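You operate a simulated robot arm through the tools that you are given. There is no shell and no other tool. Be economical: measure what you need, move in short steps, check, and stop when the job is done.

You run a simulated robot arm. Do the job below in one go: nothing can be reset, and whatever is moved stays where it is left.

JOB
Take the brown peg on the middle of the plywood table and put it away on the front of the trestle bench. Then fetch the cup hinge and set it on the window sill. Then take the stirring stick and leave it on the blue tile. Then take the green bowl and put it on top of the white tile panel. Then fetch the black bowl and set it in the measuring bucket. Then take the white peg and leave it on top of the white coupler on the worktop under the bare wall. Then lift the brush box lid open. Do these in the order given. Set down upright: cup hinge.

It is judged by the outcome, as a careful person would: the job done as asked, and still so three seconds after it is handed in. It fails if anything else is knocked over, pushed out of place, dropped, spilled or broken. A push-on lid holds only when it is set on centred and level and pressed home; a screw cap is set on level and turned clockwise until tight.

ROBOT AND FRAMES
A 6-joint arm with a two-finger gripper on a trunk, on a base that drives. Base frame: it is fixed to the floor where the robot stands at the start and does not move with it; the origin is under the middle of the robot, x ahead of it, y to its left, z up; the surface under the hand at the start is at about z = 800. Units: mm, rad, N and s.
With the tool pointing down near the work surface it reaches from about 300 to 740 mm from the robot's upright axis, wherever it stands. Its first joint turns from -2.897 to 2.897 rad. Places, roughly: black bowl (14x14x9 cm) [-900, 2100, 800]; blue tile (13x13x1 cm) [-800, 1200, 900]; brown peg (2x2x8 cm) [500, 100, 800]; brush box lid [-300, 3800, 800]; coupler (4x4x6 cm) [-4700, 500, 900]; cup hinge (4x4x6 cm) [500, 0, 800]; front of the trestle bench [-1800, 2000, 800]; green bowl (14x14x9 cm) [-400, 2000, 500]; measuring bucket [-500, 1750, 500]; stirring stick (3x3x27 cm) [-400, 1700, 700]; white peg (2x2x8 cm) [-2200, 2100, 800]; white tile panel (25x14x3 cm) [-4700, 2400, 900]; window sill (25x98 cm) [-2020, -1140, 900]. Payload 1.57 kg.
The TCP is the grasp point between the finger pads, 21 mm short of the fingertips. In the tool frame z runs along the fingers and y along their closing line. Largest opening 70 mm; the body of the gripper starts 50 mm behind the TCP.
Orientation is that of the tool frame in the base frame, as [roll, pitch, yaw] about the fixed x, y, z axes, in that order (R = Rz(yaw) Ry(pitch) Rx(roll)). With the fingers straight down and closing along the base's y, the tool's x points along the base's -x, its y along +y and its z along -z.

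CONTROLS
- The arm moves only by the tool step_arm. Its argument "steps" is a list of rows, each a list of 3 entries, a list of its own where there are three numbers: the shift along the tool's x, y, z in mm, then the turn, a rotation vector about the tool's x, y, z in degrees, then the closure in counts, from 0 (fully open) to 255 (shut). In form: [[[x, y, z], [wx, wy, wz], grip], ...]. A call has 1 to 10 rows; each row shifts and turns the commanded pose from where the row before left it, along the tool's axes as they then stand. Rows are played at 5 a second. More than 50 mm and 0.15 rad between two rows, or a gripper value outside its range, and nothing of the call is played. Where a pose cannot be reached the arm comes as near as it can. A force on the tool above 40 N (or 10 N above the force at the start of the call, whichever is more), or a blocked arm, ends the call early, and 0.2 s more pass. Each finger halts on what it meets, pressing with about 30 N; the grip force reading is that of the motor and also rises with nothing between the fingers. The clock runs only during rows and for 0.2 s after the last one: add rows that do not move to give the fingers time. The reply holds the time, the measured pose of the TCP, the force on the tool along the base axes, the opening and the grip force, in the units named above and with some noise, with the torque about the TCP (base axes, N m) and any sound that the robot's microphone picked up, and new pictures: "show" is both (left out), scene, wrist or none.
- Cameras (640 x 400 px; columns grow to the right, rows downward): "scene" is now at [24.2, 149.1, 1490.3]; the picture's right is [-0.07, -1.00, 0.00], its down [-0.66, 0.05, -0.75] and it looks along [0.75, -0.06, -0.66] (base axes); focal length 265 px, centre (320, 200). "wrist" rides on the gripper at [79, 4, -81] in the tool frame; the picture's right is [-0.05, 1.00, 0.00], its down [-0.67, -0.03, -0.75] and it looks along [-0.74, -0.04, 0.67] (tool axes); focal length 256 px, centre (320, 200). There is no depth. A picture from a camera that has moved, and an enlarged one, comes with that camera's place and axes in the base frame and with its lens.
- drive_base(legs): drives the robot by 1 to 6 legs, each [ahead, left, turn to the left] in mm, mm and rad, along the robot's own axes; the way and the turn of a leg run together, so that a leg with both is an arc; at most 1500 mm and 3.142 rad a leg. The arm and the cameras ride along, it lands a little off, and it stops where it bumps. It gives what a move gives, and a new picture of the scene camera.
- turn_head(pan, tilt): turns the head with the scene camera to pan (to the left, within 2.705 rad either way) and tilt (down, from -0.506 to 1.204), counted from straight ahead of the robot. It gives what a move gives, and a new picture of the scene camera.
- inspect(camera, box): a new picture of the part [left, top, right, bottom] of that camera's present view, enlarged. The clock stands still meanwhile.
- close_job(): hands the job in; it is judged then, once.

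Go step by step. Nothing tells you exact positions but the pictures and the camera data: compare them with the known pose of the tool, close in by small moves and look again before you grip or let go. The budget is 196 turns and 260 pictures, counting those below and the enlarged ones. Unless the task says otherwise, let go and move clear before handing in.

The tools are called by a JSON object that holds its "api" and its "payload". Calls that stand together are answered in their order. step_arm: Moves the arm, as the interface text tells. Its arguments: {"type":"object","properties":{"steps":{"type":"array"},"show":{"type":"string","enum":["both","scene","wrist","none"]}},"required":["steps"]} The other tools are called the same way: drive_base (legs) drives the base; turn_head (pan, tilt) turns the head that bears the scene camera; inspect (camera, box) takes an enlarged picture of a part of a camera's view; close_job () hands the job in.

At the start:

```text
clock: 0.0
position: [472.6, 14.3, 1037.3]
orientation: [3.14, -0.002, 3.14]
ft_force: [0.4, 1.0, -0.4]
ft_torque: [-0.01, 0.04, 0.01]
opening: 70.1
grip_force: 0.0
robot x, y, heading: [-1.3, 0.0, 0.002]
head pan, tilt: [-0.075, 0.726]
```

scene: 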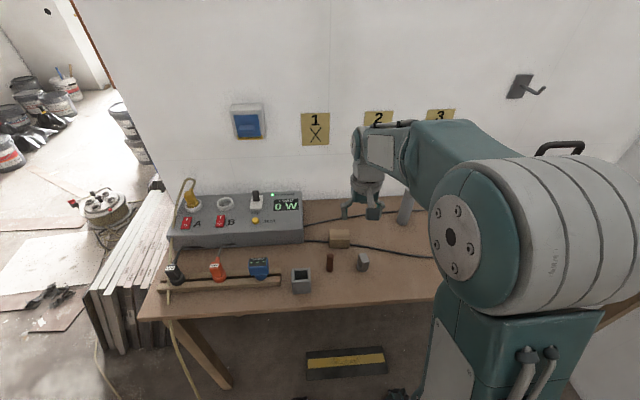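
wrist: 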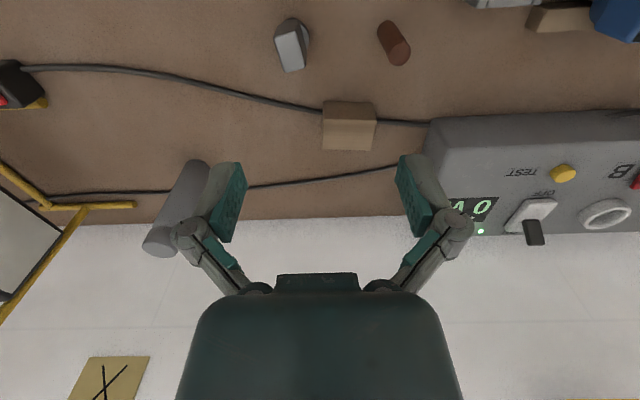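

I see the table with the brown peg near [480, 83] and a grey piece near [485, 0] that may be the cup hinge. I'll look closer before moving.

{"api": "inspect", "payload": {"camera": "scene", "box": [260, 210, 420, 310]}}

{"api": "inspect", "payload": {"camera": "wrist", "box": [240, 0, 440, 125]}}

```text
4.00 times, centred on (340, 260) of scene
camera zoom: at [24.2, 149.1, 1490.3], right [-0.07, -1.0, 0.0], down [-0.66, 0.05, -0.75], along [0.75, -0.06, -0.66], focal length 1059 px, centre (240, -40)
```

zoom: 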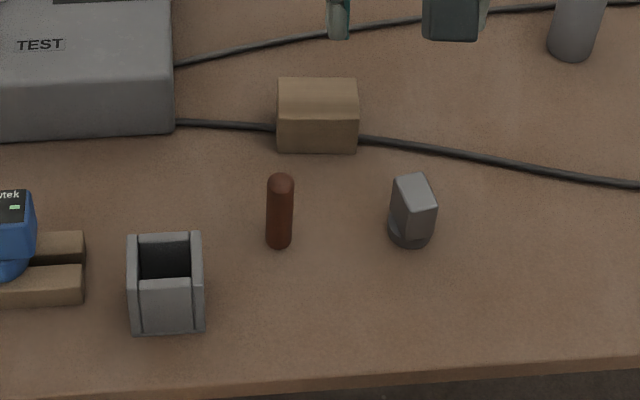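

```text
3.20 times, centred on (340, 62) of wrist
camera zoom: at [393.0, 18.8, 1119.2], right [0.05, 1.0, 0.0], down [0.67, -0.03, 0.74], along [0.74, -0.04, -0.67], focal length 819 px, centre (256, 640)
```

zoom: 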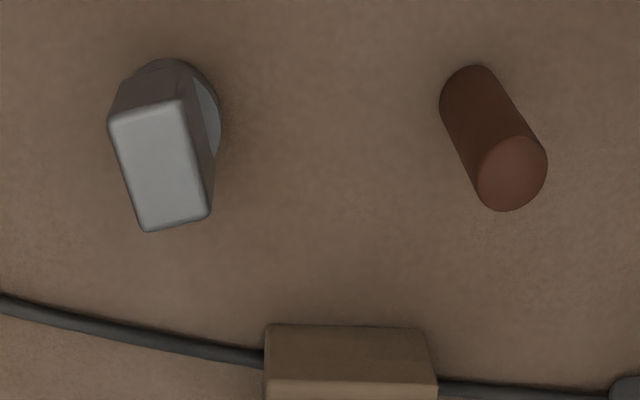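

The brown peg stands upright at about [476, 83], with its top near z 880, and the hinge stands at about y 0. I'll move over the peg and part way down, then look.

{"api": "step_arm", "payload": {"steps": [[[-3, 35, 0], [0, 0, 0], 0], [[0, 34, 0], [0, 0, 0], 0], [[0, 0, 50], [0, 0, 0], 0], [[0, 0, 50], [0, 0, 0], 0], [[0, 0, 0], [0, 0, 0], 0]], "show": "wrist"}}

```text
clock: 1.2
position: [474.1, 82.8, 936.1]
orientation: [-3.141, 0.001, -3.141]
ft_force: [0.1, 0.0, -0.6]
ft_torque: [0.01, -0.02, 0.0]
opening: 70.1
grip_force: 0.0
robot x, y, heading: [-3.6, 1.0, 0.002]
head pan, tilt: [-0.075, 0.726]
camera wrist: at [394.4, 87.5, 1018.0], right [0.05, 1.0, 0.0], down [0.67, -0.03, 0.74], along [0.74, -0.04, -0.67], focal length 256 px, centre (320, 200)
```

wrist: 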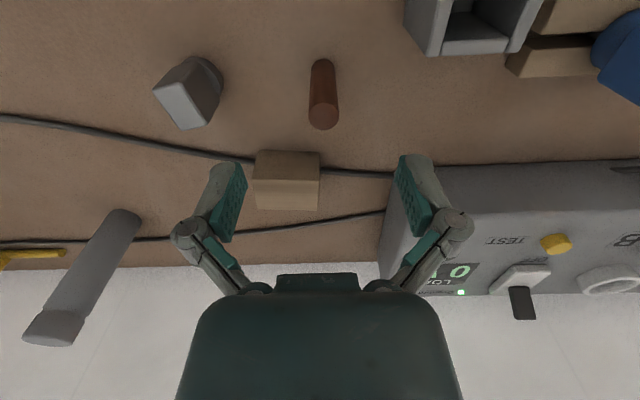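

The peg lines up with the gripper at about [474, 85]. I'll go down and grip it.

{"api": "step_arm", "payload": {"steps": [[[0, 2, 45], [0, 0, 0], 0], [[0, 0, 45], [0, 0, 0], 0], [[0, 0, 0], [0, 0, 0], 0], [[0, 0, 0], [0, 0, 255], 255]], "show": "none"}}

```text
refused: row 4 steps farther than a row can; nothing moved
```

I made a typo in the last row: a turn was entered where it should be zero. I'm sending the corrected descent and grip on the peg.

{"api": "step_arm", "payload": {"steps": [[[0, 2, 45], [0, 0, 0], 0], [[0, 0, 45], [0, 0, 0], 0], [[0, 0, 0], [0, 0, 0], 0], [[0, 0, 0], [0, 0, 0], 255], [[0, 0, 0], [0, 0, 0], 255], [[0, 0, 0], [0, 0, 0], 255]], "show": "wrist"}}

```text
clock: 2.6
position: [476.5, 86.6, 850.2]
orientation: [3.141, 0.0, 3.142]
ft_force: [0.6, -0.7, 10.7]
ft_torque: [0.02, -0.09, 0.0]
opening: 17.8
grip_force: 30.4
robot x, y, heading: [-0.3, 0.7, 0.002]
head pan, tilt: [-0.075, 0.726]
camera wrist: at [396.3, 90.8, 931.6], right [0.05, 1.0, 0.0], down [0.67, -0.04, 0.75], along [0.74, -0.04, -0.67], focal length 256 px, centre (320, 200)
```

wrist: 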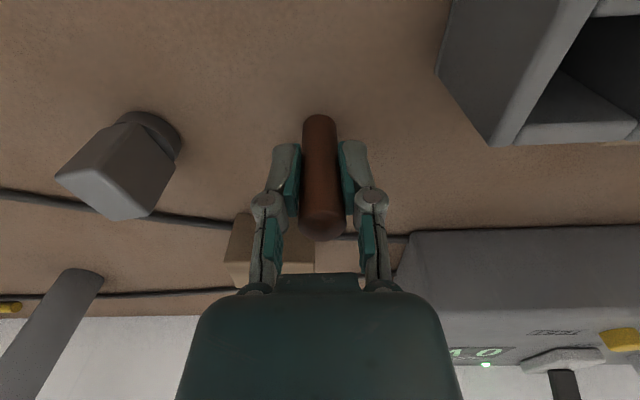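

The peg is held (opening 17.8). I'll lift it and look around to plan the drive to the trestle bench.

{"api": "step_arm", "payload": {"steps": [[[0, 0, -45], [0, 0, 0], 255], [[0, 0, -45], [0, 0, 0], 255], [[0, 0, -45], [0, 0, 0], 255], [[0, 0, -45], [0, 0, 0], 255], [[40, 0, -20], [0, 0, 0], 255], [[40, 0, 0], [0, 0, 0], 255], [[0, 0, 0], [0, 0, 0], 255]], "show": "none"}}

{"api": "turn_head", "payload": {"pan": 1.57, "tilt": 0.4}}

{"api": "turn_head", "payload": {"pan": 2.4, "tilt": 0.4}}

```text
clock: 4.2
position: [395.6, 86.9, 1045.0]
orientation: [-3.14, -0.002, -3.141]
ft_force: [-0.8, -0.2, 0.2]
ft_torque: [-0.02, -0.02, 0.0]
opening: 17.8
grip_force: 29.7
robot x, y, heading: [-3.5, 2.4, 0.004]
head pan, tilt: [-0.075, 0.726]
```

```text
clock: 5.9
position: [396.4, 86.1, 1045.5]
orientation: [-3.14, -0.001, 3.141]
ft_force: [0.4, 0.5, -1.1]
ft_torque: [-0.02, 0.01, 0.01]
opening: 17.7
grip_force: 30.5
robot x, y, heading: [0.7, 2.1, 0.002]
head pan, tilt: [1.571, 0.4]
camera scene: at [-59.9, 248.4, 1519.3], right [1.0, 0.0, 0.0], down [0.0, -0.39, -0.92], along [0.0, 0.92, -0.39], focal length 265 px, centre (320, 200)
```

scene: 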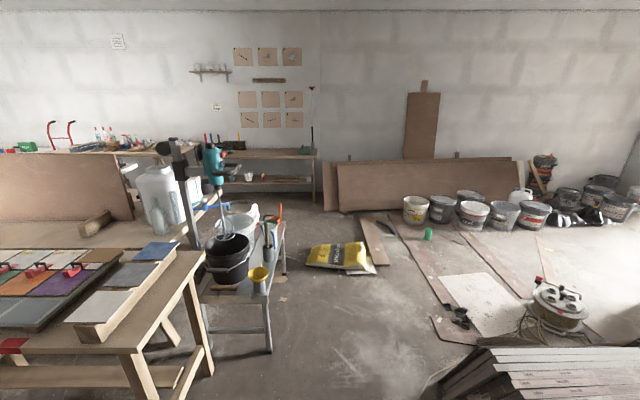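

```text
clock: 7.0
position: [396.6, 85.0, 1045.4]
orientation: [-3.14, 0.0, 3.14]
ft_force: [0.1, -0.8, -0.5]
ft_torque: [0.02, -0.04, 0.06]
opening: 17.8
grip_force: 29.9
robot x, y, heading: [-0.2, -4.1, 0.003]
head pan, tilt: [2.4, 0.4]
camera scene: at [-128.2, 218.4, 1519.4], right [0.68, 0.74, 0.0], down [0.29, -0.26, -0.92], along [-0.68, 0.62, -0.39], focal length 265 px, centre (320, 200)
```

scene: 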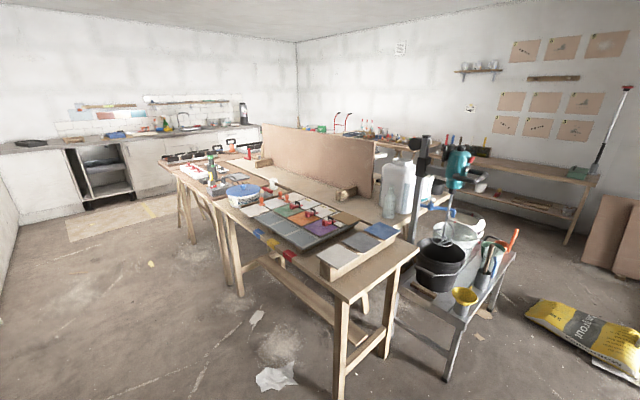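

I see the layout: a tile bench along y ≈ 700–1200, the trestle bench behind it, the cart at [-500, 1750], and a cement bag blocking the right-hand way. I'll look at the rest of the room.

{"api": "turn_head", "payload": {"pan": -2.6, "tilt": 0.4}}

{"api": "turn_head", "payload": {"pan": 2.7, "tilt": 0.35}}

{"api": "inspect", "payload": {"camera": "scene", "box": [300, 60, 640, 272]}}

```text
clock: 11.0
position: [396.3, 86.8, 1045.2]
orientation: [-3.139, -0.002, -3.141]
ft_force: [0.8, -0.1, 0.0]
ft_torque: [0.01, 0.04, -0.02]
opening: 17.8
grip_force: 30.3
robot x, y, heading: [3.7, -0.9, 0.002]
head pan, tilt: [-2.601, 0.4]
camera scene: at [-139.4, 108.0, 1519.5], right [-0.52, 0.86, 0.0], down [0.33, 0.2, -0.92], along [-0.79, -0.47, -0.39], focal length 265 px, centre (320, 200)
```

scene: 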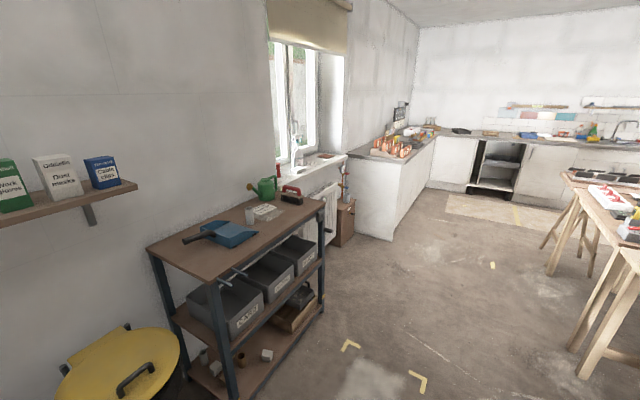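

```text
clock: 15.1
position: [396.7, 86.6, 1045.5]
orientation: [-3.141, 0.001, 3.141]
ft_force: [0.1, 0.3, 0.8]
ft_torque: [-0.01, -0.02, 0.03]
opening: 17.8
grip_force: 29.8
robot x, y, heading: [-3.5, -0.9, -0.001]
head pan, tilt: [2.7, 0.351]
camera scene: at [-144.1, 195.6, 1524.0], right [0.43, 0.9, 0.0], down [0.31, -0.15, -0.94], along [-0.85, 0.4, -0.34], focal length 265 px, centre (320, 200)
```

scene: 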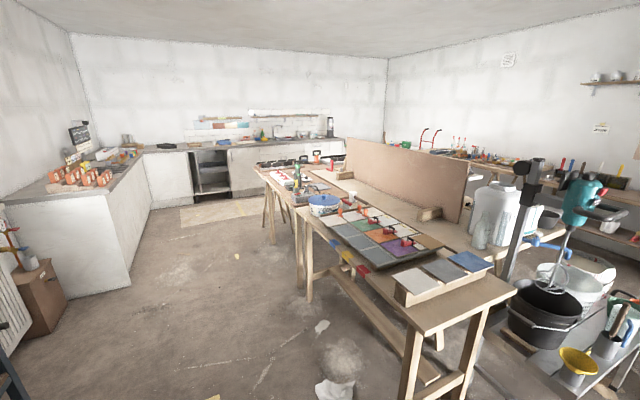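

```text
1.88 times, centred on (470, 166) of scene
camera zoom: at [-144.1, 195.6, 1524.0], right [0.43, 0.9, 0.0], down [0.31, -0.15, -0.94], along [-0.85, 0.4, -0.34], focal length 498 px, centre (38, 264)
```

zoom: 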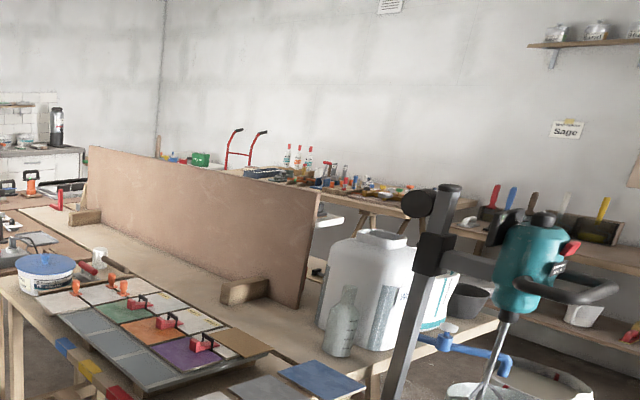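

The aisle at y ≈ 0 is free, with the worktop corner at y ≈ -500 and the bench edge at y ≈ 720. I'll turn round and drive west along it, then look.

{"api": "drive_base", "payload": {"legs": [[0, 0, 3.14], [1500, 0, 0], [1300, 0, 0]]}}

{"api": "turn_head", "payload": {"pan": -0.6, "tilt": 0.5}}

```text
clock: 35.5
position: [-3102.5, 234.7, 1047.0]
orientation: [-3.14, 0.0, -0.108]
ft_force: [0.0, 0.2, 0.0]
ft_torque: [0.0, 0.0, 0.03]
opening: 18.1
grip_force: 29.9
robot x, y, heading: [-2700.4, 273.5, 3.031]
head pan, tilt: [2.7, 0.351]
camera scene: at [-2580.4, 68.1, 1524.0], right [-0.52, -0.85, 0.0], down [-0.29, 0.18, -0.94], along [0.8, -0.49, -0.34], focal length 265 px, centre (320, 200)
```

scene: 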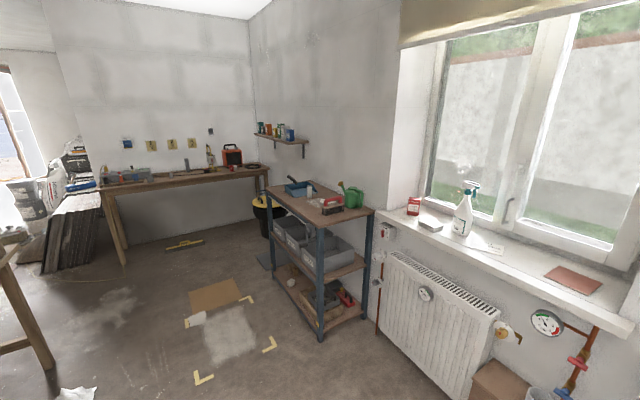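

```text
clock: 38.2
position: [-3102.2, 235.9, 1045.3]
orientation: [-3.14, -0.002, -0.11]
ft_force: [-1.0, -0.2, -0.3]
ft_torque: [0.01, 0.02, 0.02]
opening: 18.1
grip_force: 29.9
robot x, y, heading: [-2702.4, 280.5, 3.031]
head pan, tilt: [-0.6, 0.499]
camera scene: at [-2728.6, 176.4, 1510.2], right [0.65, 0.76, 0.0], down [0.36, -0.31, -0.88], along [-0.66, 0.57, -0.48], focal length 265 px, centre (320, 200)
```

scene: 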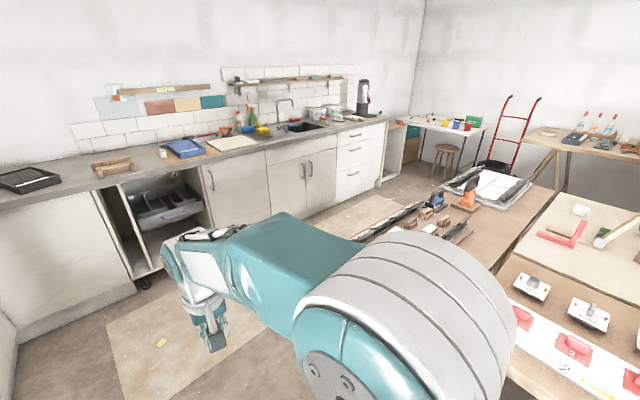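

The west aisle is free between x ≈ -3250 and -4450. I'll go to its middle, turn to face +y, and go on part way.

{"api": "drive_base", "payload": {"legs": [[1130, 0, 0], [0, 0, -1.46], [1000, 0, 0]]}}

{"api": "turn_head", "payload": {"pan": -0.7, "tilt": 0.5}}

```text
clock: 52.4
position: [-3996.1, 1795.8, 1045.6]
orientation: [-3.139, 0.0, -1.5]
ft_force: [0.7, -0.5, -0.6]
ft_torque: [0.01, 0.02, 0.02]
opening: 18.1
grip_force: 30.1
robot x, y, heading: [-3877.7, 1406.9, 1.641]
head pan, tilt: [-0.6, 0.499]
camera scene: at [-3986.1, 1416.5, 1510.2], right [0.86, -0.5, 0.0], down [-0.24, -0.41, -0.88], along [0.44, 0.76, -0.48], focal length 265 px, centre (320, 200)
```

scene: 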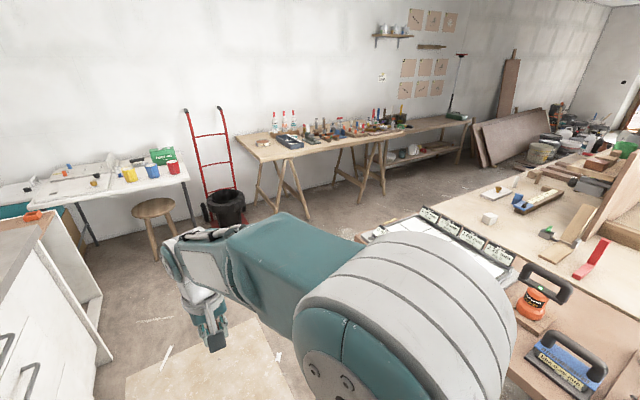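

```text
clock: 53.0
position: [-3993.9, 1795.8, 1046.5]
orientation: [-3.14, -0.002, -1.5]
ft_force: [0.1, -0.3, -0.9]
ft_torque: [0.01, 0.0, -0.04]
opening: 18.1
grip_force: 29.5
robot x, y, heading: [-3881.2, 1407.4, 1.645]
head pan, tilt: [-0.7, 0.499]
camera scene: at [-3978.6, 1411.6, 1510.2], right [0.81, -0.59, 0.0], down [-0.28, -0.39, -0.88], along [0.52, 0.71, -0.48], focal length 265 px, centre (320, 200)
```

scene: 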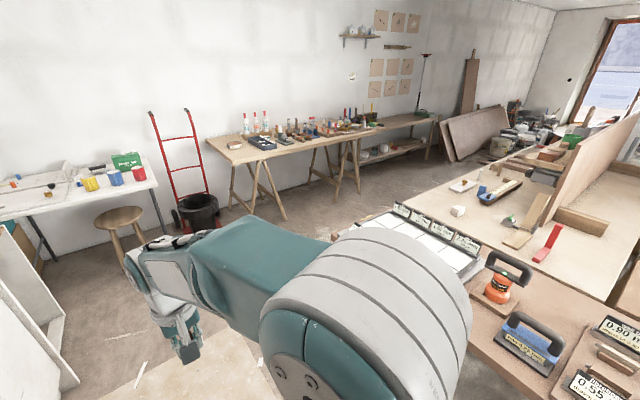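

I can see the trestle bench's free edge at y ≈ 2180 and an aisle to about y 3300. I'll drive up to y ≈ 2650 and turn right to face along the aisle.

{"api": "drive_base", "payload": {"legs": [[1250, -90, 0], [0, 0, -1.63], [700, 0, 0]]}}

{"api": "turn_head", "payload": {"pan": -0.7, "tilt": 0.5}}

```text
clock: 66.5
position: [-2752.8, 2715.5, 1046.0]
orientation: [-3.139, -0.001, -3.139]
ft_force: [-0.2, -0.7, -0.1]
ft_torque: [0.01, -0.02, -0.04]
opening: 18.0
grip_force: 29.9
robot x, y, heading: [-3150.3, 2625.6, 0.007]
head pan, tilt: [-0.7, 0.499]
camera scene: at [-3138.5, 2723.9, 1510.2], right [-0.64, -0.77, 0.0], down [-0.37, 0.31, -0.88], along [0.67, -0.56, -0.48], focal length 265 px, centre (320, 200)
```

scene: 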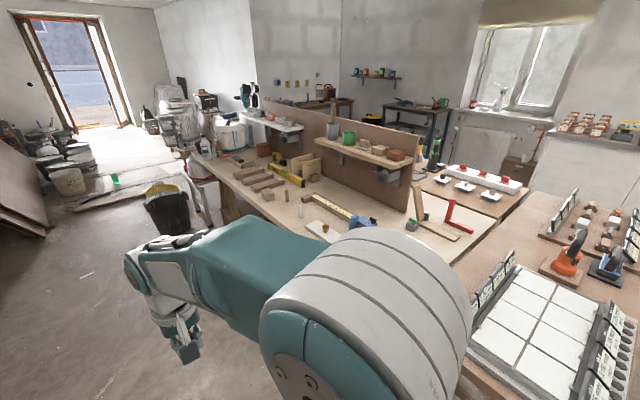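

```text
clock: 67.1
position: [-2752.5, 2714.8, 1044.5]
orientation: [-3.14, 0.0, -3.14]
ft_force: [0.9, -0.1, 0.6]
ft_torque: [0.0, 0.0, 0.01]
opening: 17.9
grip_force: 30.0
robot x, y, heading: [-3148.9, 2628.6, 0.003]
head pan, tilt: [-0.7, 0.499]
camera scene: at [-3138.5, 2723.9, 1510.2], right [-0.64, -0.77, 0.0], down [-0.37, 0.31, -0.88], along [0.67, -0.56, -0.48], focal length 265 px, centre (320, 200)
```

scene: 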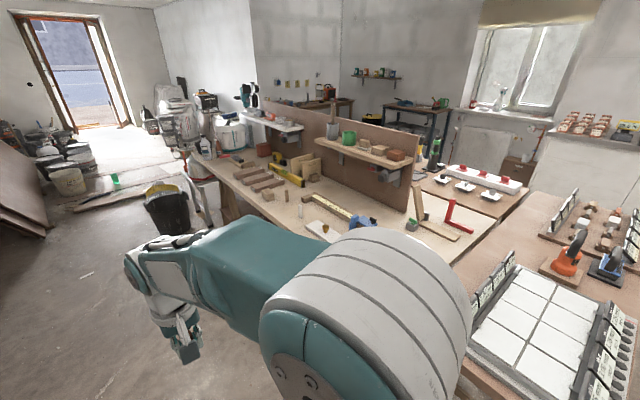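

I'm facing the free side of the trestle bench. I'll enlarge its top to find the free spot at the front and the white peg.

{"api": "inspect", "payload": {"camera": "scene", "box": [200, 100, 400, 225]}}

```text
3.20 times, centred on (300, 162) of scene
camera zoom: at [-3138.5, 2723.9, 1510.2], right [-0.64, -0.77, 0.0], down [-0.37, 0.31, -0.88], along [0.67, -0.56, -0.48], focal length 847 px, centre (384, 320)
```

zoom: 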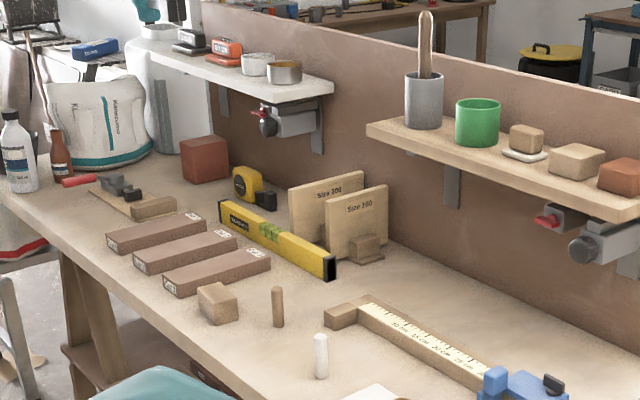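

The white peg stands at about [-2226, 2088], and there is a free spot on the front strip near [-1935, 1985], between blocks, level and wood peg. I'll drive abreast of it and turn to face the bench.

{"api": "drive_base", "payload": {"legs": [[1220, -20, 0], [0, 0, -1.57]]}}

{"api": "turn_head", "payload": {"pan": 0.3, "tilt": 0.7}}

```text
clock: 77.2
position: [-1815.2, 2221.0, 1045.9]
orientation: [-3.14, 0.001, 1.591]
ft_force: [-0.1, 0.2, 0.0]
ft_torque: [0.01, -0.02, 0.0]
opening: 17.9
grip_force: 29.7
robot x, y, heading: [-1910.0, 2612.0, -1.547]
head pan, tilt: [-0.7, 0.499]
camera scene: at [-1813.4, 2605.8, 1510.3], right [-0.78, 0.63, 0.0], down [0.3, 0.37, -0.88], along [-0.55, -0.68, -0.48], focal length 265 px, centre (320, 200)
```

scene: 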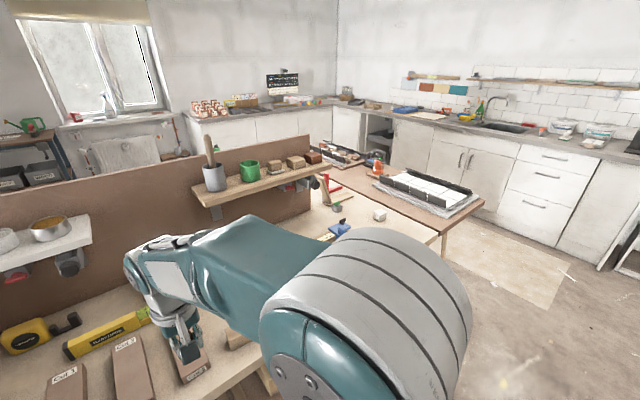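

```text
clock: 78.5
position: [-1814.4, 2220.6, 1046.5]
orientation: [-3.141, -0.001, 1.592]
ft_force: [0.1, 0.0, -0.9]
ft_torque: [0.02, 0.01, 0.01]
opening: 18.3
grip_force: 30.2
robot x, y, heading: [-1905.8, 2610.5, -1.552]
head pan, tilt: [0.3, 0.7]
camera scene: at [-1729.5, 2595.8, 1492.4], right [-0.95, -0.31, 0.0], down [-0.2, 0.61, -0.76], along [0.24, -0.73, -0.64], focal length 265 px, centre (320, 200)
```

scene: 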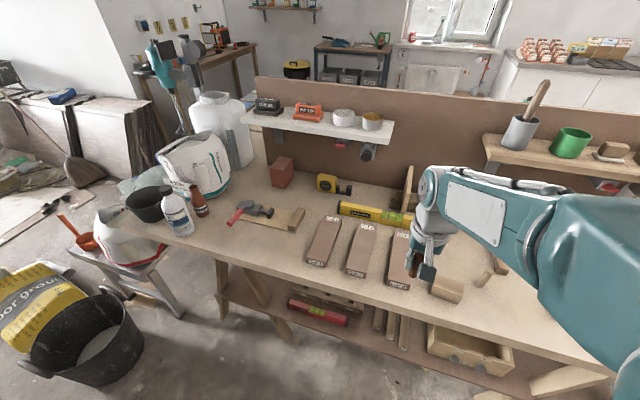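

The gripper hangs over the bench's front edge. I'll move toward the free spot at [-1935, 1985] staying high and check with the wrist camera.

{"api": "step_arm", "payload": {"steps": [[[-25, -40, 0], [0, 0, 0], 255], [[-25, -40, 0], [0, 0, 0], 255], [[-30, -38, 0], [0, 0, 0], 255], [[-48, 0, 0], [0, 0, 0], 255], [[-48, 0, 0], [0, 0, 0], 255], [[-48, 0, 0], [0, 0, 0], 255], [[0, 0, 0], [0, 0, 0], 255]], "show": "both"}}

```text
clock: 80.1
position: [-1927.4, 1994.9, 1043.6]
orientation: [-3.141, -0.003, 1.589]
ft_force: [0.2, 0.6, -0.4]
ft_torque: [0.0, -0.01, 0.0]
opening: 18.0
grip_force: 29.7
robot x, y, heading: [-1909.1, 2616.1, -1.554]
head pan, tilt: [0.3, 0.7]
camera scene: at [-1729.9, 2594.5, 1492.5], right [-0.95, -0.31, 0.0], down [-0.2, 0.61, -0.76], along [0.24, -0.73, -0.65], focal length 265 px, centre (320, 200)
camera wrist: at [-1924.2, 2074.6, 1125.0], right [1.0, -0.03, 0.0], down [-0.02, -0.67, 0.74], along [-0.03, -0.74, -0.67], focal length 256 px, centre (320, 200)
```

scene: 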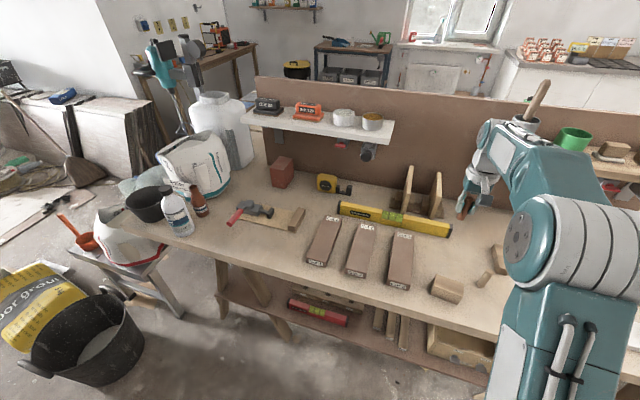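
wrist: 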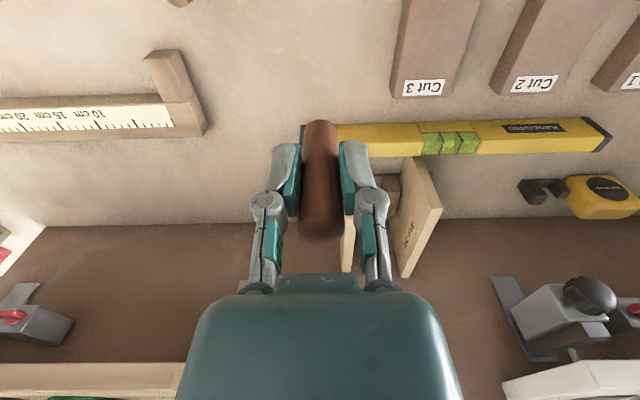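

The spot below the gripper is free, the nearest thing being block "Cut 3" about 85 mm off. I'll lower the peg to just above the bench.

{"api": "step_arm", "payload": {"steps": [[[0, 0, 45], [0, 0, 0], 255], [[0, 0, 45], [0, 0, 0], 255], [[0, 0, 45], [0, 0, 0], 255], [[0, 0, 40], [0, 0, 0], 255], [[0, 0, 5], [0, 0, 0], 255], [[0, 0, 3], [0, 0, 0], 255], [[0, 0, 0], [0, 0, 0], 255]], "show": "wrist"}}

```text
clock: 81.7
position: [-1929.7, 1993.7, 860.2]
orientation: [-3.141, -0.003, 1.59]
ft_force: [-0.5, -0.3, 0.1]
ft_torque: [0.01, -0.03, 0.01]
opening: 18.2
grip_force: 30.5
robot x, y, heading: [-1911.1, 2612.7, -1.549]
head pan, tilt: [0.3, 0.7]
camera wrist: at [-1926.4, 2073.2, 942.1], right [1.0, -0.03, 0.0], down [-0.02, -0.67, 0.74], along [-0.03, -0.74, -0.67], focal length 256 px, centre (320, 200)
```

wrist: 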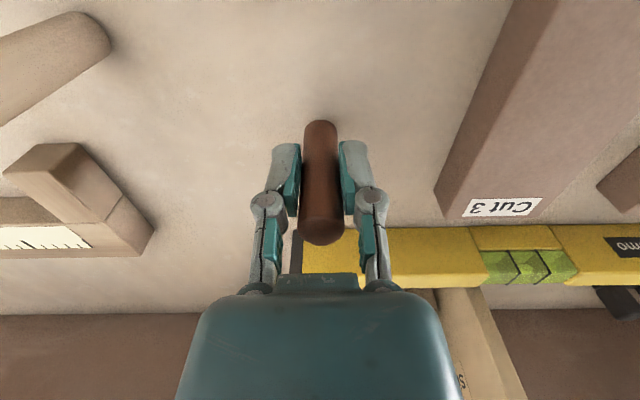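

The peg is still just above the top with no contact. I'll lower it in small steps until it touches.

{"api": "step_arm", "payload": {"steps": [[[0, 0, 4], [0, 0, 0], 255], [[0, 0, 3], [0, 0, 0], 255], [[0, 0, 2], [0, 0, 0], 255], [[0, 0, 2], [0, 0, 0], 255], [[0, 0, 0], [0, 0, 0], 255]], "show": "none"}}

```text
clock: 82.9
position: [-1929.4, 1993.4, 850.9]
orientation: [-3.141, -0.001, 1.591]
ft_force: [0.2, -0.1, -0.9]
ft_torque: [-0.03, -0.01, 0.0]
opening: 17.9
grip_force: 30.0
robot x, y, heading: [-1910.2, 2616.7, -1.557]
head pan, tilt: [0.3, 0.7]
```

{"api": "step_arm", "payload": {"steps": [[[0, 0, 2], [0, 0, 0], 255], [[0, 0, 2], [0, 0, 0], 255], [[0, 0, 2], [0, 0, 0], 255], [[0, 0, 0], [0, 0, 0], 255]], "show": "wrist"}}

```text
clock: 83.9
position: [-1928.0, 1991.9, 848.6]
orientation: [3.141, 0.006, 1.592]
ft_force: [-2.8, -1.9, 29.3]
ft_torque: [-0.33, 0.04, -0.03]
opening: 18.2
grip_force: 29.7
robot x, y, heading: [-1908.3, 2613.3, -1.553]
head pan, tilt: [0.3, 0.7]
camera wrist: at [-1926.4, 2072.8, 928.3], right [1.0, -0.03, 0.0], down [-0.02, -0.66, 0.75], along [-0.03, -0.75, -0.66], focal length 256 px, centre (320, 200)
```

wrist: 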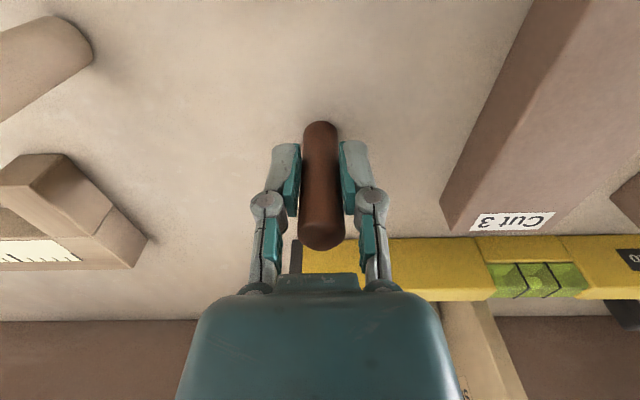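

The peg is standing on the bench with firm contact. I'll ease off, open and rise.

{"api": "step_arm", "payload": {"steps": [[[0, 0, -4], [0, 0, 0], 255], [[0, 0, 0], [0, 0, 0], 120], [[0, 0, 0], [0, 0, 0], 60], [[0, 0, 0], [0, 0, 0], 60], [[0, 0, -40], [0, 0, 0], 60], [[0, 0, -50], [0, 0, 0], 60], [[0, 0, -50], [0, 0, 0], 0], [[0, 0, -50], [0, 0, 0], 0]], "show": "wrist"}}

```text
clock: 85.7
position: [-1931.5, 1992.0, 1040.5]
orientation: [3.141, -0.003, 1.59]
ft_force: [0.5, -0.5, 0.3]
ft_torque: [0.01, 0.04, 0.02]
opening: 70.0
grip_force: 0.0
robot x, y, heading: [-1906.8, 2614.3, -1.545]
head pan, tilt: [0.3, 0.7]
camera wrist: at [-1929.1, 2071.5, 1121.5], right [1.0, -0.03, 0.0], down [-0.02, -0.67, 0.74], along [-0.03, -0.74, -0.67], focal length 256 px, centre (320, 200)
```

wrist: 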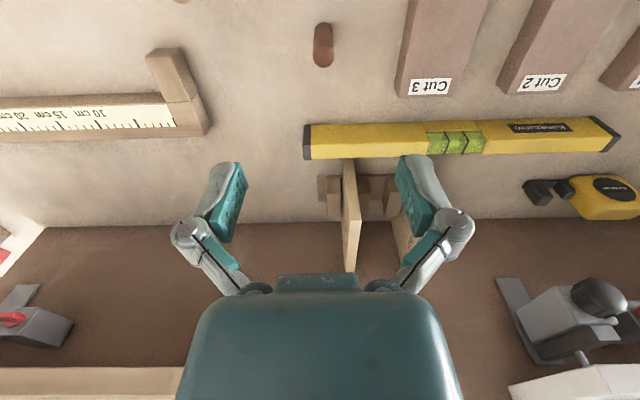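

The brown peg stands on the front of the bench. I'll pull the arm in and drive back by the west aisle for the cup hinge.

{"api": "step_arm", "payload": {"steps": [[[48, 0, 0], [0, 0, 0], 0], [[48, 0, 0], [0, 0, 0], 0], [[48, 0, 0], [0, 0, 0], 0], [[48, 0, 0], [0, 0, 0], 0], [[30, 0, 0], [0, 0, 0], 0]], "show": "none"}}

{"api": "drive_base", "payload": {"legs": [[-30, -1000, 0], [-20, -960, 0], [1250, 0, 0]]}}

```text
clock: 86.9
position: [-1934.0, 2214.8, 1039.8]
orientation: [3.141, 0.001, 1.59]
ft_force: [0.0, -0.1, -0.4]
ft_torque: [0.01, -0.01, 0.02]
opening: 69.9
grip_force: 0.1
robot x, y, heading: [-1910.8, 2619.6, -1.546]
head pan, tilt: [0.3, 0.7]
```

```text
clock: 102.3
position: [-3845.9, 1018.8, 1040.1]
orientation: [-3.14, -0.001, 1.605]
ft_force: [0.1, 0.2, 0.1]
ft_torque: [0.03, -0.03, 0.01]
opening: 70.1
grip_force: 0.0
robot x, y, heading: [-3828.4, 1413.1, -1.535]
head pan, tilt: [0.3, 0.7]
camera scene: at [-3648.9, 1402.6, 1492.5], right [-0.94, -0.33, 0.0], down [-0.21, 0.61, -0.76], along [0.25, -0.72, -0.64], focal length 265 px, centre (320, 200)
```

scene: 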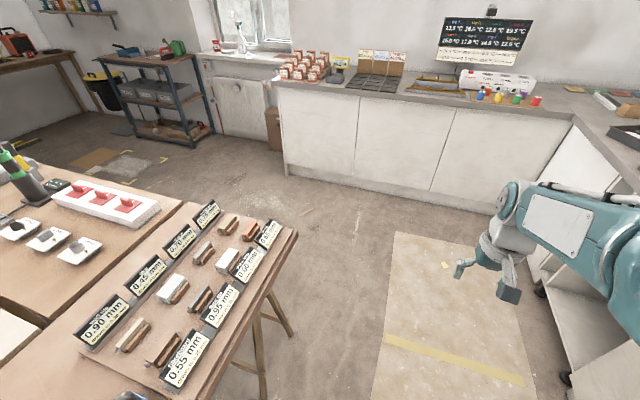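

The way south is clear. I'll go on to y ≈ 100, turn east and drive back to the plywood table.

{"api": "drive_base", "payload": {"legs": [[1310, 0, 0], [0, 0, 1.535], [1300, 0, 0]]}}

```text
clock: 118.5
position: [-2095.0, 117.8, 1038.7]
orientation: [-3.141, -0.001, -3.135]
ft_force: [0.5, 0.0, 0.0]
ft_torque: [0.0, -0.01, 0.0]
opening: 70.0
grip_force: 0.0
robot x, y, heading: [-2493.9, 145.7, 0.01]
head pan, tilt: [0.3, 0.7]
camera scene: at [-2473.8, 327.8, 1492.5], right [0.3, -0.95, 0.0], down [-0.61, -0.2, -0.76], along [0.73, 0.23, -0.64], focal length 265 px, centre (320, 200)
```

scene: 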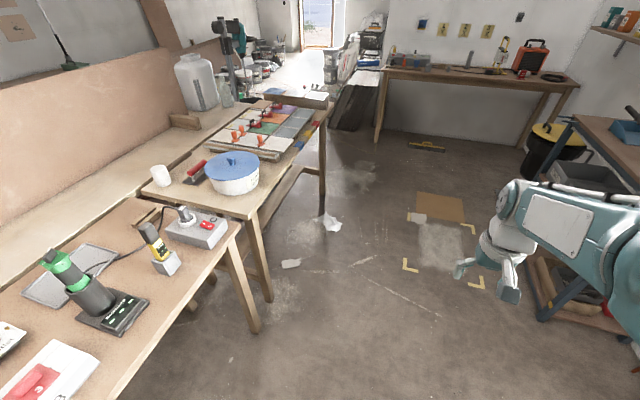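

The way east is clear. I'll drive back to the table.

{"api": "drive_base", "payload": {"legs": [[1225, -60, 0], [1225, -60, -0.01]]}}

{"api": "turn_head", "payload": {"pan": -0.075, "tilt": 0.726}}

{"api": "inspect", "payload": {"camera": "wrist", "box": [160, 0, 480, 200]}}

```text
clock: 130.4
position: [334.3, -52.1, 1038.8]
orientation: [-3.14, 0.0, 3.119]
ft_force: [0.3, -0.4, -0.5]
ft_torque: [-0.02, 0.03, -0.01]
opening: 70.1
grip_force: 0.0
robot x, y, heading: [-60.5, -11.3, -0.023]
head pan, tilt: [0.3, 0.7]
camera scene: at [-38.6, 168.9, 1492.5], right [0.27, -0.96, 0.0], down [-0.62, -0.18, -0.76], along [0.74, 0.21, -0.64], focal length 265 px, centre (320, 200)
```

scene: 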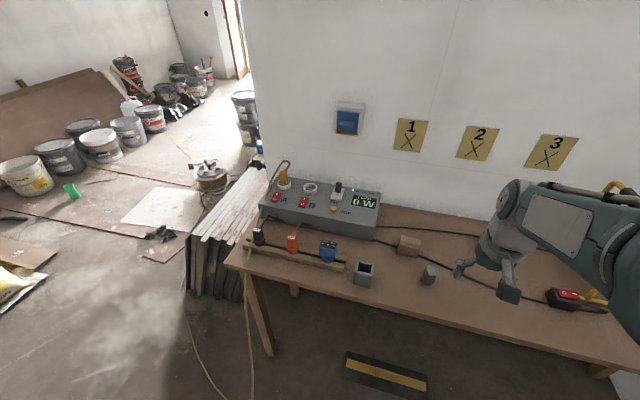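

```text
clock: 131.3
position: [333.6, -52.7, 1040.2]
orientation: [-3.142, 0.002, 3.12]
ft_force: [-0.5, 0.2, -0.3]
ft_torque: [0.04, 0.01, -0.04]
opening: 70.2
grip_force: 0.0
robot x, y, heading: [-63.8, -12.7, -0.023]
head pan, tilt: [-0.075, 0.726]
camera scene: at [-36.8, 137.5, 1490.3], right [-0.1, -1.0, 0.0], down [-0.66, 0.06, -0.75], along [0.74, -0.07, -0.66], focal length 265 px, centre (320, 200)
```

scene: 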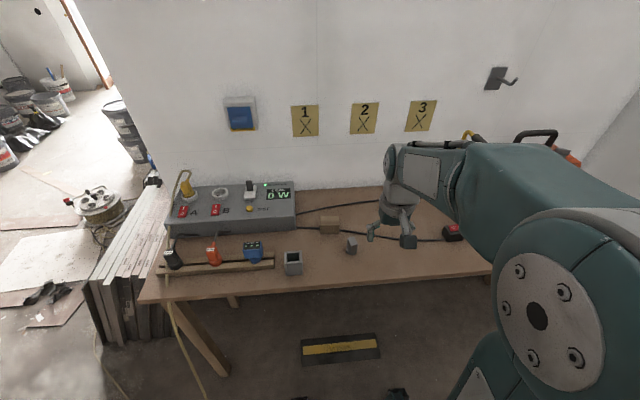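

```text
2.00 times, centred on (320, 100) of wrist
camera zoom: at [254.8, -45.7, 1120.6], right [0.08, 1.0, 0.0], down [0.67, -0.05, 0.74], along [0.74, -0.06, -0.67], focal length 512 px, centre (320, 400)
```

zoom: 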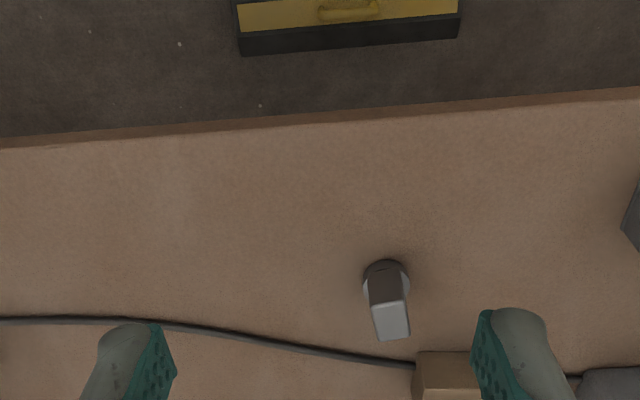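

The hinge stands at about [475, -14], turned some 10–15° from the table's x axis. I'll move above it for a closer look.

{"api": "step_arm", "payload": {"steps": [[[-47, 14, 30], [0, 0, 0], 0], [[-47, 14, 35], [0, 0, 0], 0], [[-47, 14, 35], [0, 0, 0], 0], [[0, 0, 0], [0, 0, 0], 0]], "show": "none"}}

{"api": "inspect", "payload": {"camera": "wrist", "box": [220, 40, 420, 165]}}

{"api": "inspect", "payload": {"camera": "scene", "box": [300, 220, 400, 282]}}

```text
refused: row 1 steps farther than a row can; nothing moved
```

```text
3.20 times, centred on (320, 102) of wrist
camera zoom: at [254.8, -45.7, 1120.6], right [0.08, 1.0, 0.0], down [0.67, -0.05, 0.74], along [0.74, -0.06, -0.67], focal length 819 px, centre (320, 512)
```

zoom: 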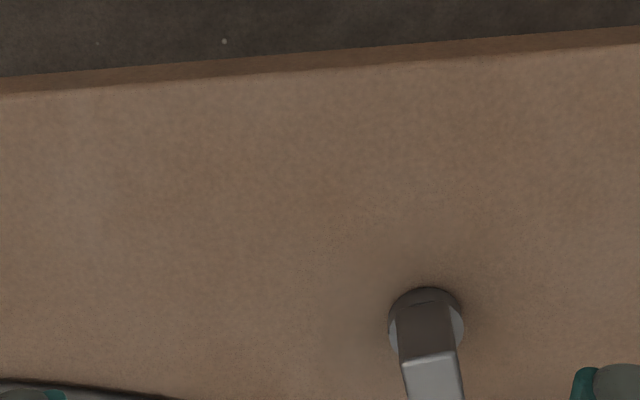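

```text
6.40 times, centred on (350, 251) of scene
camera zoom: at [-36.8, 137.5, 1490.3], right [-0.1, -1.0, 0.0], down [-0.66, 0.06, -0.75], along [0.74, -0.07, -0.66], focal length 1694 px, centre (128, -126)
```

zoom: 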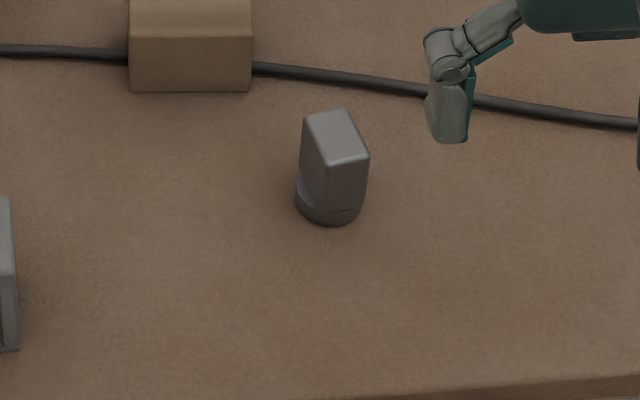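

The combined step was too long for one row. I'll use smaller rows to the point above the hinge.

{"api": "step_arm", "payload": {"steps": [[[-47, 14, 0], [0, 0, 0], 0], [[-47, 14, 0], [0, 0, 0], 0], [[-47, 14, 0], [0, 0, 0], 0], [[0, 0, 50], [0, 0, 0], 0], [[0, 0, 50], [0, 0, 0], 0], [[0, 0, 0], [0, 0, 0], 0]], "show": "none"}}

{"api": "inspect", "payload": {"camera": "wrist", "box": [220, 20, 420, 145]}}

```text
clock: 132.7
position: [477.4, -12.7, 938.1]
orientation: [-3.14, 0.0, 3.118]
ft_force: [-0.2, 0.5, -0.2]
ft_torque: [0.05, -0.04, 0.02]
opening: 70.3
grip_force: 0.1
robot x, y, heading: [-62.4, -9.6, -0.022]
head pan, tilt: [-0.075, 0.726]
```

```text
3.20 times, centred on (320, 82) of wrist
camera zoom: at [397.6, -7.3, 1019.8], right [0.08, 1.0, 0.0], down [0.67, -0.05, 0.74], along [0.74, -0.06, -0.67], focal length 819 px, centre (320, 576)
```

zoom: 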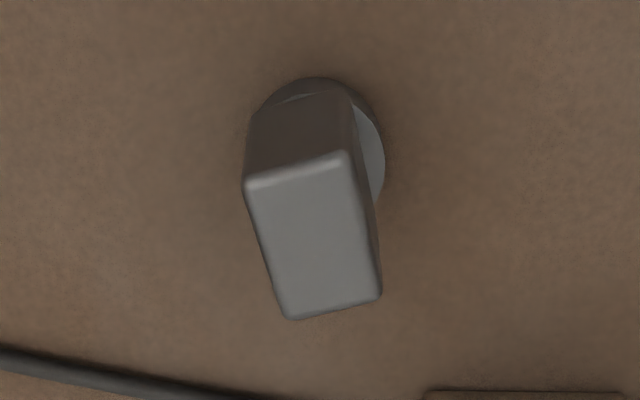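

The hinge's block is 20 mm wide, centred at [474.5, -14.7] and turned about 10°. I'll align the gripper, go down and grip above the foot disc.

{"api": "step_arm", "payload": {"steps": [[[3, -2, 0], [0, 0, -5.7], 0], [[0, 0, 0], [0, 0, -5.7], 0], [[0, 0, 49], [0, 0, 0], 0], [[0, 0, 47], [0, 0, 0], 0], [[0, 0, 0], [0, 0, 0], 0]], "show": "wrist"}}

```text
clock: 133.9
position: [473.6, -13.0, 840.2]
orientation: [-3.141, 0.0, -2.966]
ft_force: [-0.1, 0.6, -0.4]
ft_torque: [0.0, -0.02, 0.01]
opening: 70.0
grip_force: 0.0
robot x, y, heading: [-67.0, -10.6, -0.018]
head pan, tilt: [-0.075, 0.726]
camera wrist: at [395.3, -22.0, 921.7], right [-0.12, 0.99, 0.0], down [0.66, 0.08, 0.74], along [0.74, 0.09, -0.67], focal length 256 px, centre (320, 200)
```

wrist: 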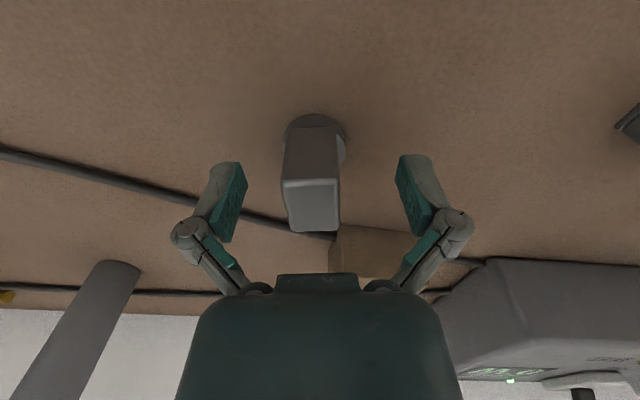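

It is aligned apart from about 2 mm. I'll correct and close.

{"api": "step_arm", "payload": {"steps": [[[0, -2, 0], [0, 0, 0], 0], [[0, 0, 0], [0, 0, 0], 150], [[0, 0, 0], [0, 0, 0], 255], [[0, 0, 0], [0, 0, 0], 255], [[0, 0, 0], [0, 0, 0], 255]], "show": "wrist"}}

```text
clock: 135.1
position: [474.8, -15.2, 842.1]
orientation: [-3.14, 0.0, -2.965]
ft_force: [-1.7, 0.1, 15.9]
ft_torque: [0.0, 0.02, 0.0]
opening: 23.2
grip_force: 29.8
robot x, y, heading: [-58.6, -12.2, -0.019]
head pan, tilt: [-0.075, 0.726]
camera wrist: at [396.0, -24.2, 923.2], right [-0.12, 0.99, 0.0], down [0.66, 0.08, 0.75], along [0.74, 0.09, -0.67], focal length 256 px, centre (320, 200)
```

wrist: 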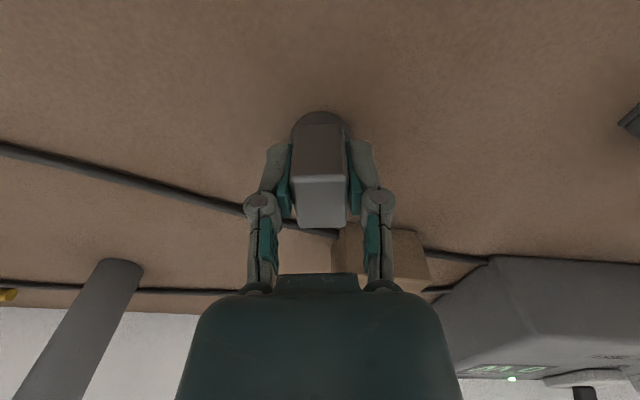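

The hinge is gripped (opening 23.2). I'll lift it, pull the arm in, and drive toward the window sill.

{"api": "step_arm", "payload": {"steps": [[[0, 0, -30], [0, 0, 0], 255], [[0, 0, -48], [0, 0, 0], 255], [[0, 0, -48], [0, 0, 0], 255], [[0, 0, -48], [0, 0, 0], 255], [[0, 0, -48], [0, 0, 0], 255], [[48, 0, 0], [0, 0, 0], 255], [[48, 0, 0], [0, 0, 0], 255], [[40, 0, 0], [0, 0, 0], 255], [[0, 0, 0], [0, 0, 0], 255]], "show": "wrist"}}

{"api": "turn_head", "payload": {"pan": -2.3, "tilt": 0.5}}

```text
clock: 137.1
position: [339.8, -40.2, 1062.7]
orientation: [-3.142, -0.002, -2.964]
ft_force: [-0.3, 0.9, 0.8]
ft_torque: [0.0, -0.05, 0.02]
opening: 0.1
grip_force: 28.5
robot x, y, heading: [-67.3, -10.6, -0.02]
head pan, tilt: [-0.075, 0.726]
camera wrist: at [260.6, -49.3, 1144.4], right [-0.12, 0.99, 0.0], down [0.66, 0.08, 0.74], along [0.74, 0.09, -0.67], focal length 256 px, centre (320, 200)
```

wrist: 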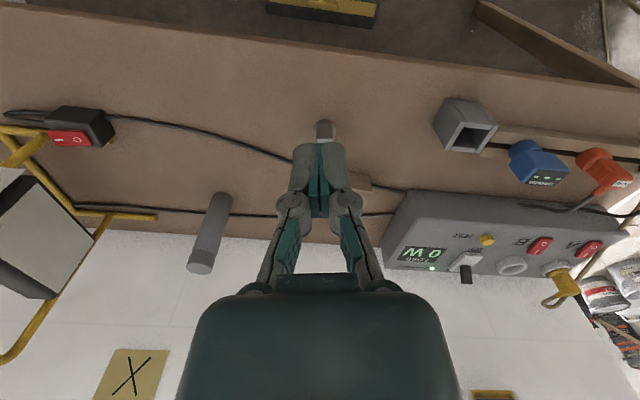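

```text
clock: 139.2
position: [339.5, -40.1, 1062.7]
orientation: [3.141, -0.003, -2.965]
ft_force: [0.3, 0.0, -0.3]
ft_torque: [0.01, -0.03, 0.03]
opening: 0.0
grip_force: 28.6
robot x, y, heading: [-64.4, -6.2, -0.024]
head pan, tilt: [-2.3, 0.499]
camera scene: at [-182.4, 79.2, 1510.4], right [-0.73, 0.68, 0.0], down [0.33, 0.35, -0.88], along [-0.6, -0.64, -0.48], focal length 265 px, centre (320, 200)
```

scene: 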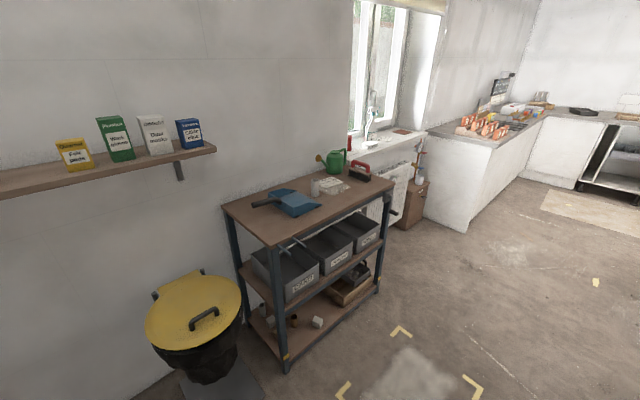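

The hinge slipped out of the fingers when lifted; the block seems to taper toward its top. I'll look at how it stands now.

{"api": "turn_head", "payload": {"pan": -0.075, "tilt": 0.8}}

{"api": "inspect", "payload": {"camera": "scene", "box": [300, 190, 400, 252]}}

{"api": "inspect", "payload": {"camera": "wrist", "box": [260, 80, 380, 155]}}

```text
clock: 141.2
position: [340.6, -39.9, 1062.8]
orientation: [-3.141, -0.002, -2.965]
ft_force: [0.2, 0.0, -0.1]
ft_torque: [-0.03, 0.01, -0.03]
opening: 0.0
grip_force: 28.2
robot x, y, heading: [-63.4, -15.3, -0.024]
head pan, tilt: [-0.075, 0.799]
camera scene: at [-40.0, 137.8, 1484.3], right [-0.1, -1.0, 0.0], down [-0.71, 0.07, -0.7], along [0.69, -0.07, -0.72], focal length 265 px, centre (320, 200)
```

scene: 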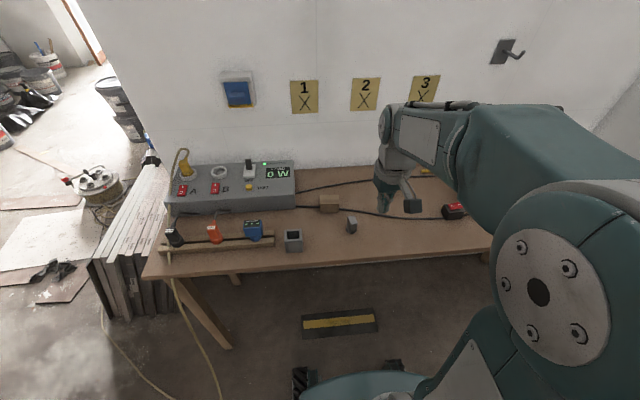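

```text
6.40 times, centred on (350, 221) of scene
camera zoom: at [-40.0, 137.8, 1484.3], right [-0.1, -1.0, 0.0], down [-0.71, 0.07, -0.7], along [0.69, -0.07, -0.72], focal length 1694 px, centre (128, 66)
```

zoom: 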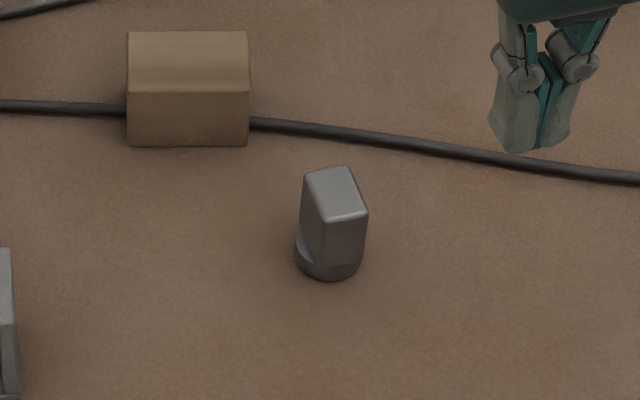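

```text
5.33 times, centred on (320, 118) of wrist
camera zoom: at [261.1, -49.2, 1144.4], right [-0.12, 0.99, 0.0], down [0.66, 0.08, 0.74], along [0.74, 0.09, -0.67], focal length 1365 px, centre (320, 640)
```

zoom: 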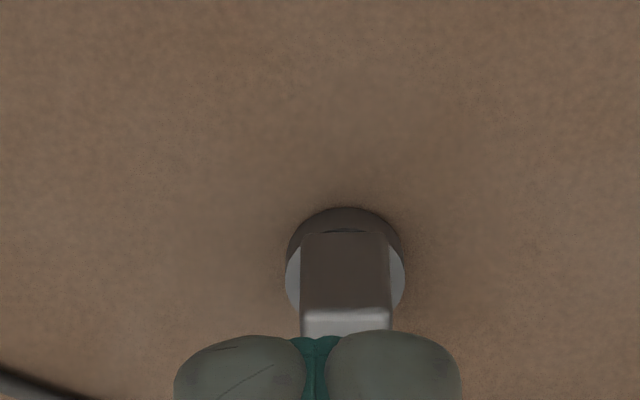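

The hinge is still standing where it was. I'll go back over it, grip a little lower, and this time lift slowly while watching the opening.

{"api": "step_arm", "payload": {"steps": [[[-48, 0, 0], [0, 0, 0], 0], [[-48, 0, 0], [0, 0, 0], 0], [[-40, 0, 0], [0, 0, 0], 0], [[0, 0, 48], [0, 0, 0], 0], [[0, 0, 48], [0, 0, 0], 0], [[0, 0, 48], [0, 0, 0], 0], [[0, 0, 30], [0, 0, 0], 0], [[0, 0, 0], [0, 0, 0], 0]], "show": "none"}}

{"api": "inspect", "payload": {"camera": "wrist", "box": [220, 60, 420, 185]}}

```text
clock: 143.0
position: [474.1, -16.6, 891.3]
orientation: [-3.141, -0.003, -2.965]
ft_force: [-0.2, -0.9, -0.6]
ft_torque: [0.0, -0.03, 0.01]
opening: 69.9
grip_force: 0.0
robot x, y, heading: [-62.9, -11.5, -0.022]
head pan, tilt: [-0.075, 0.799]
```

```text
3.20 times, centred on (320, 122) of wrist
camera zoom: at [394.3, -25.4, 972.6], right [-0.12, 0.99, 0.0], down [0.66, 0.08, 0.74], along [0.74, 0.09, -0.67], focal length 819 px, centre (320, 448)
```

zoom: 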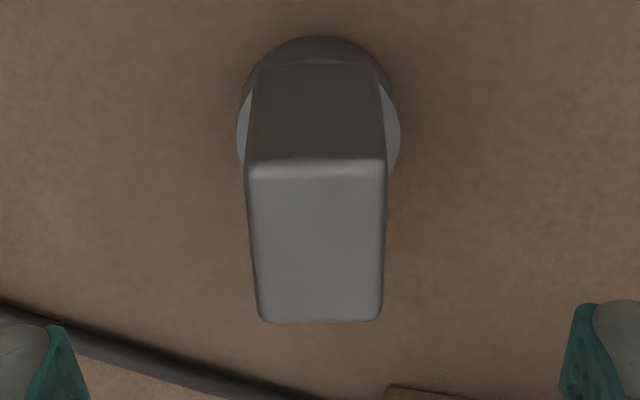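

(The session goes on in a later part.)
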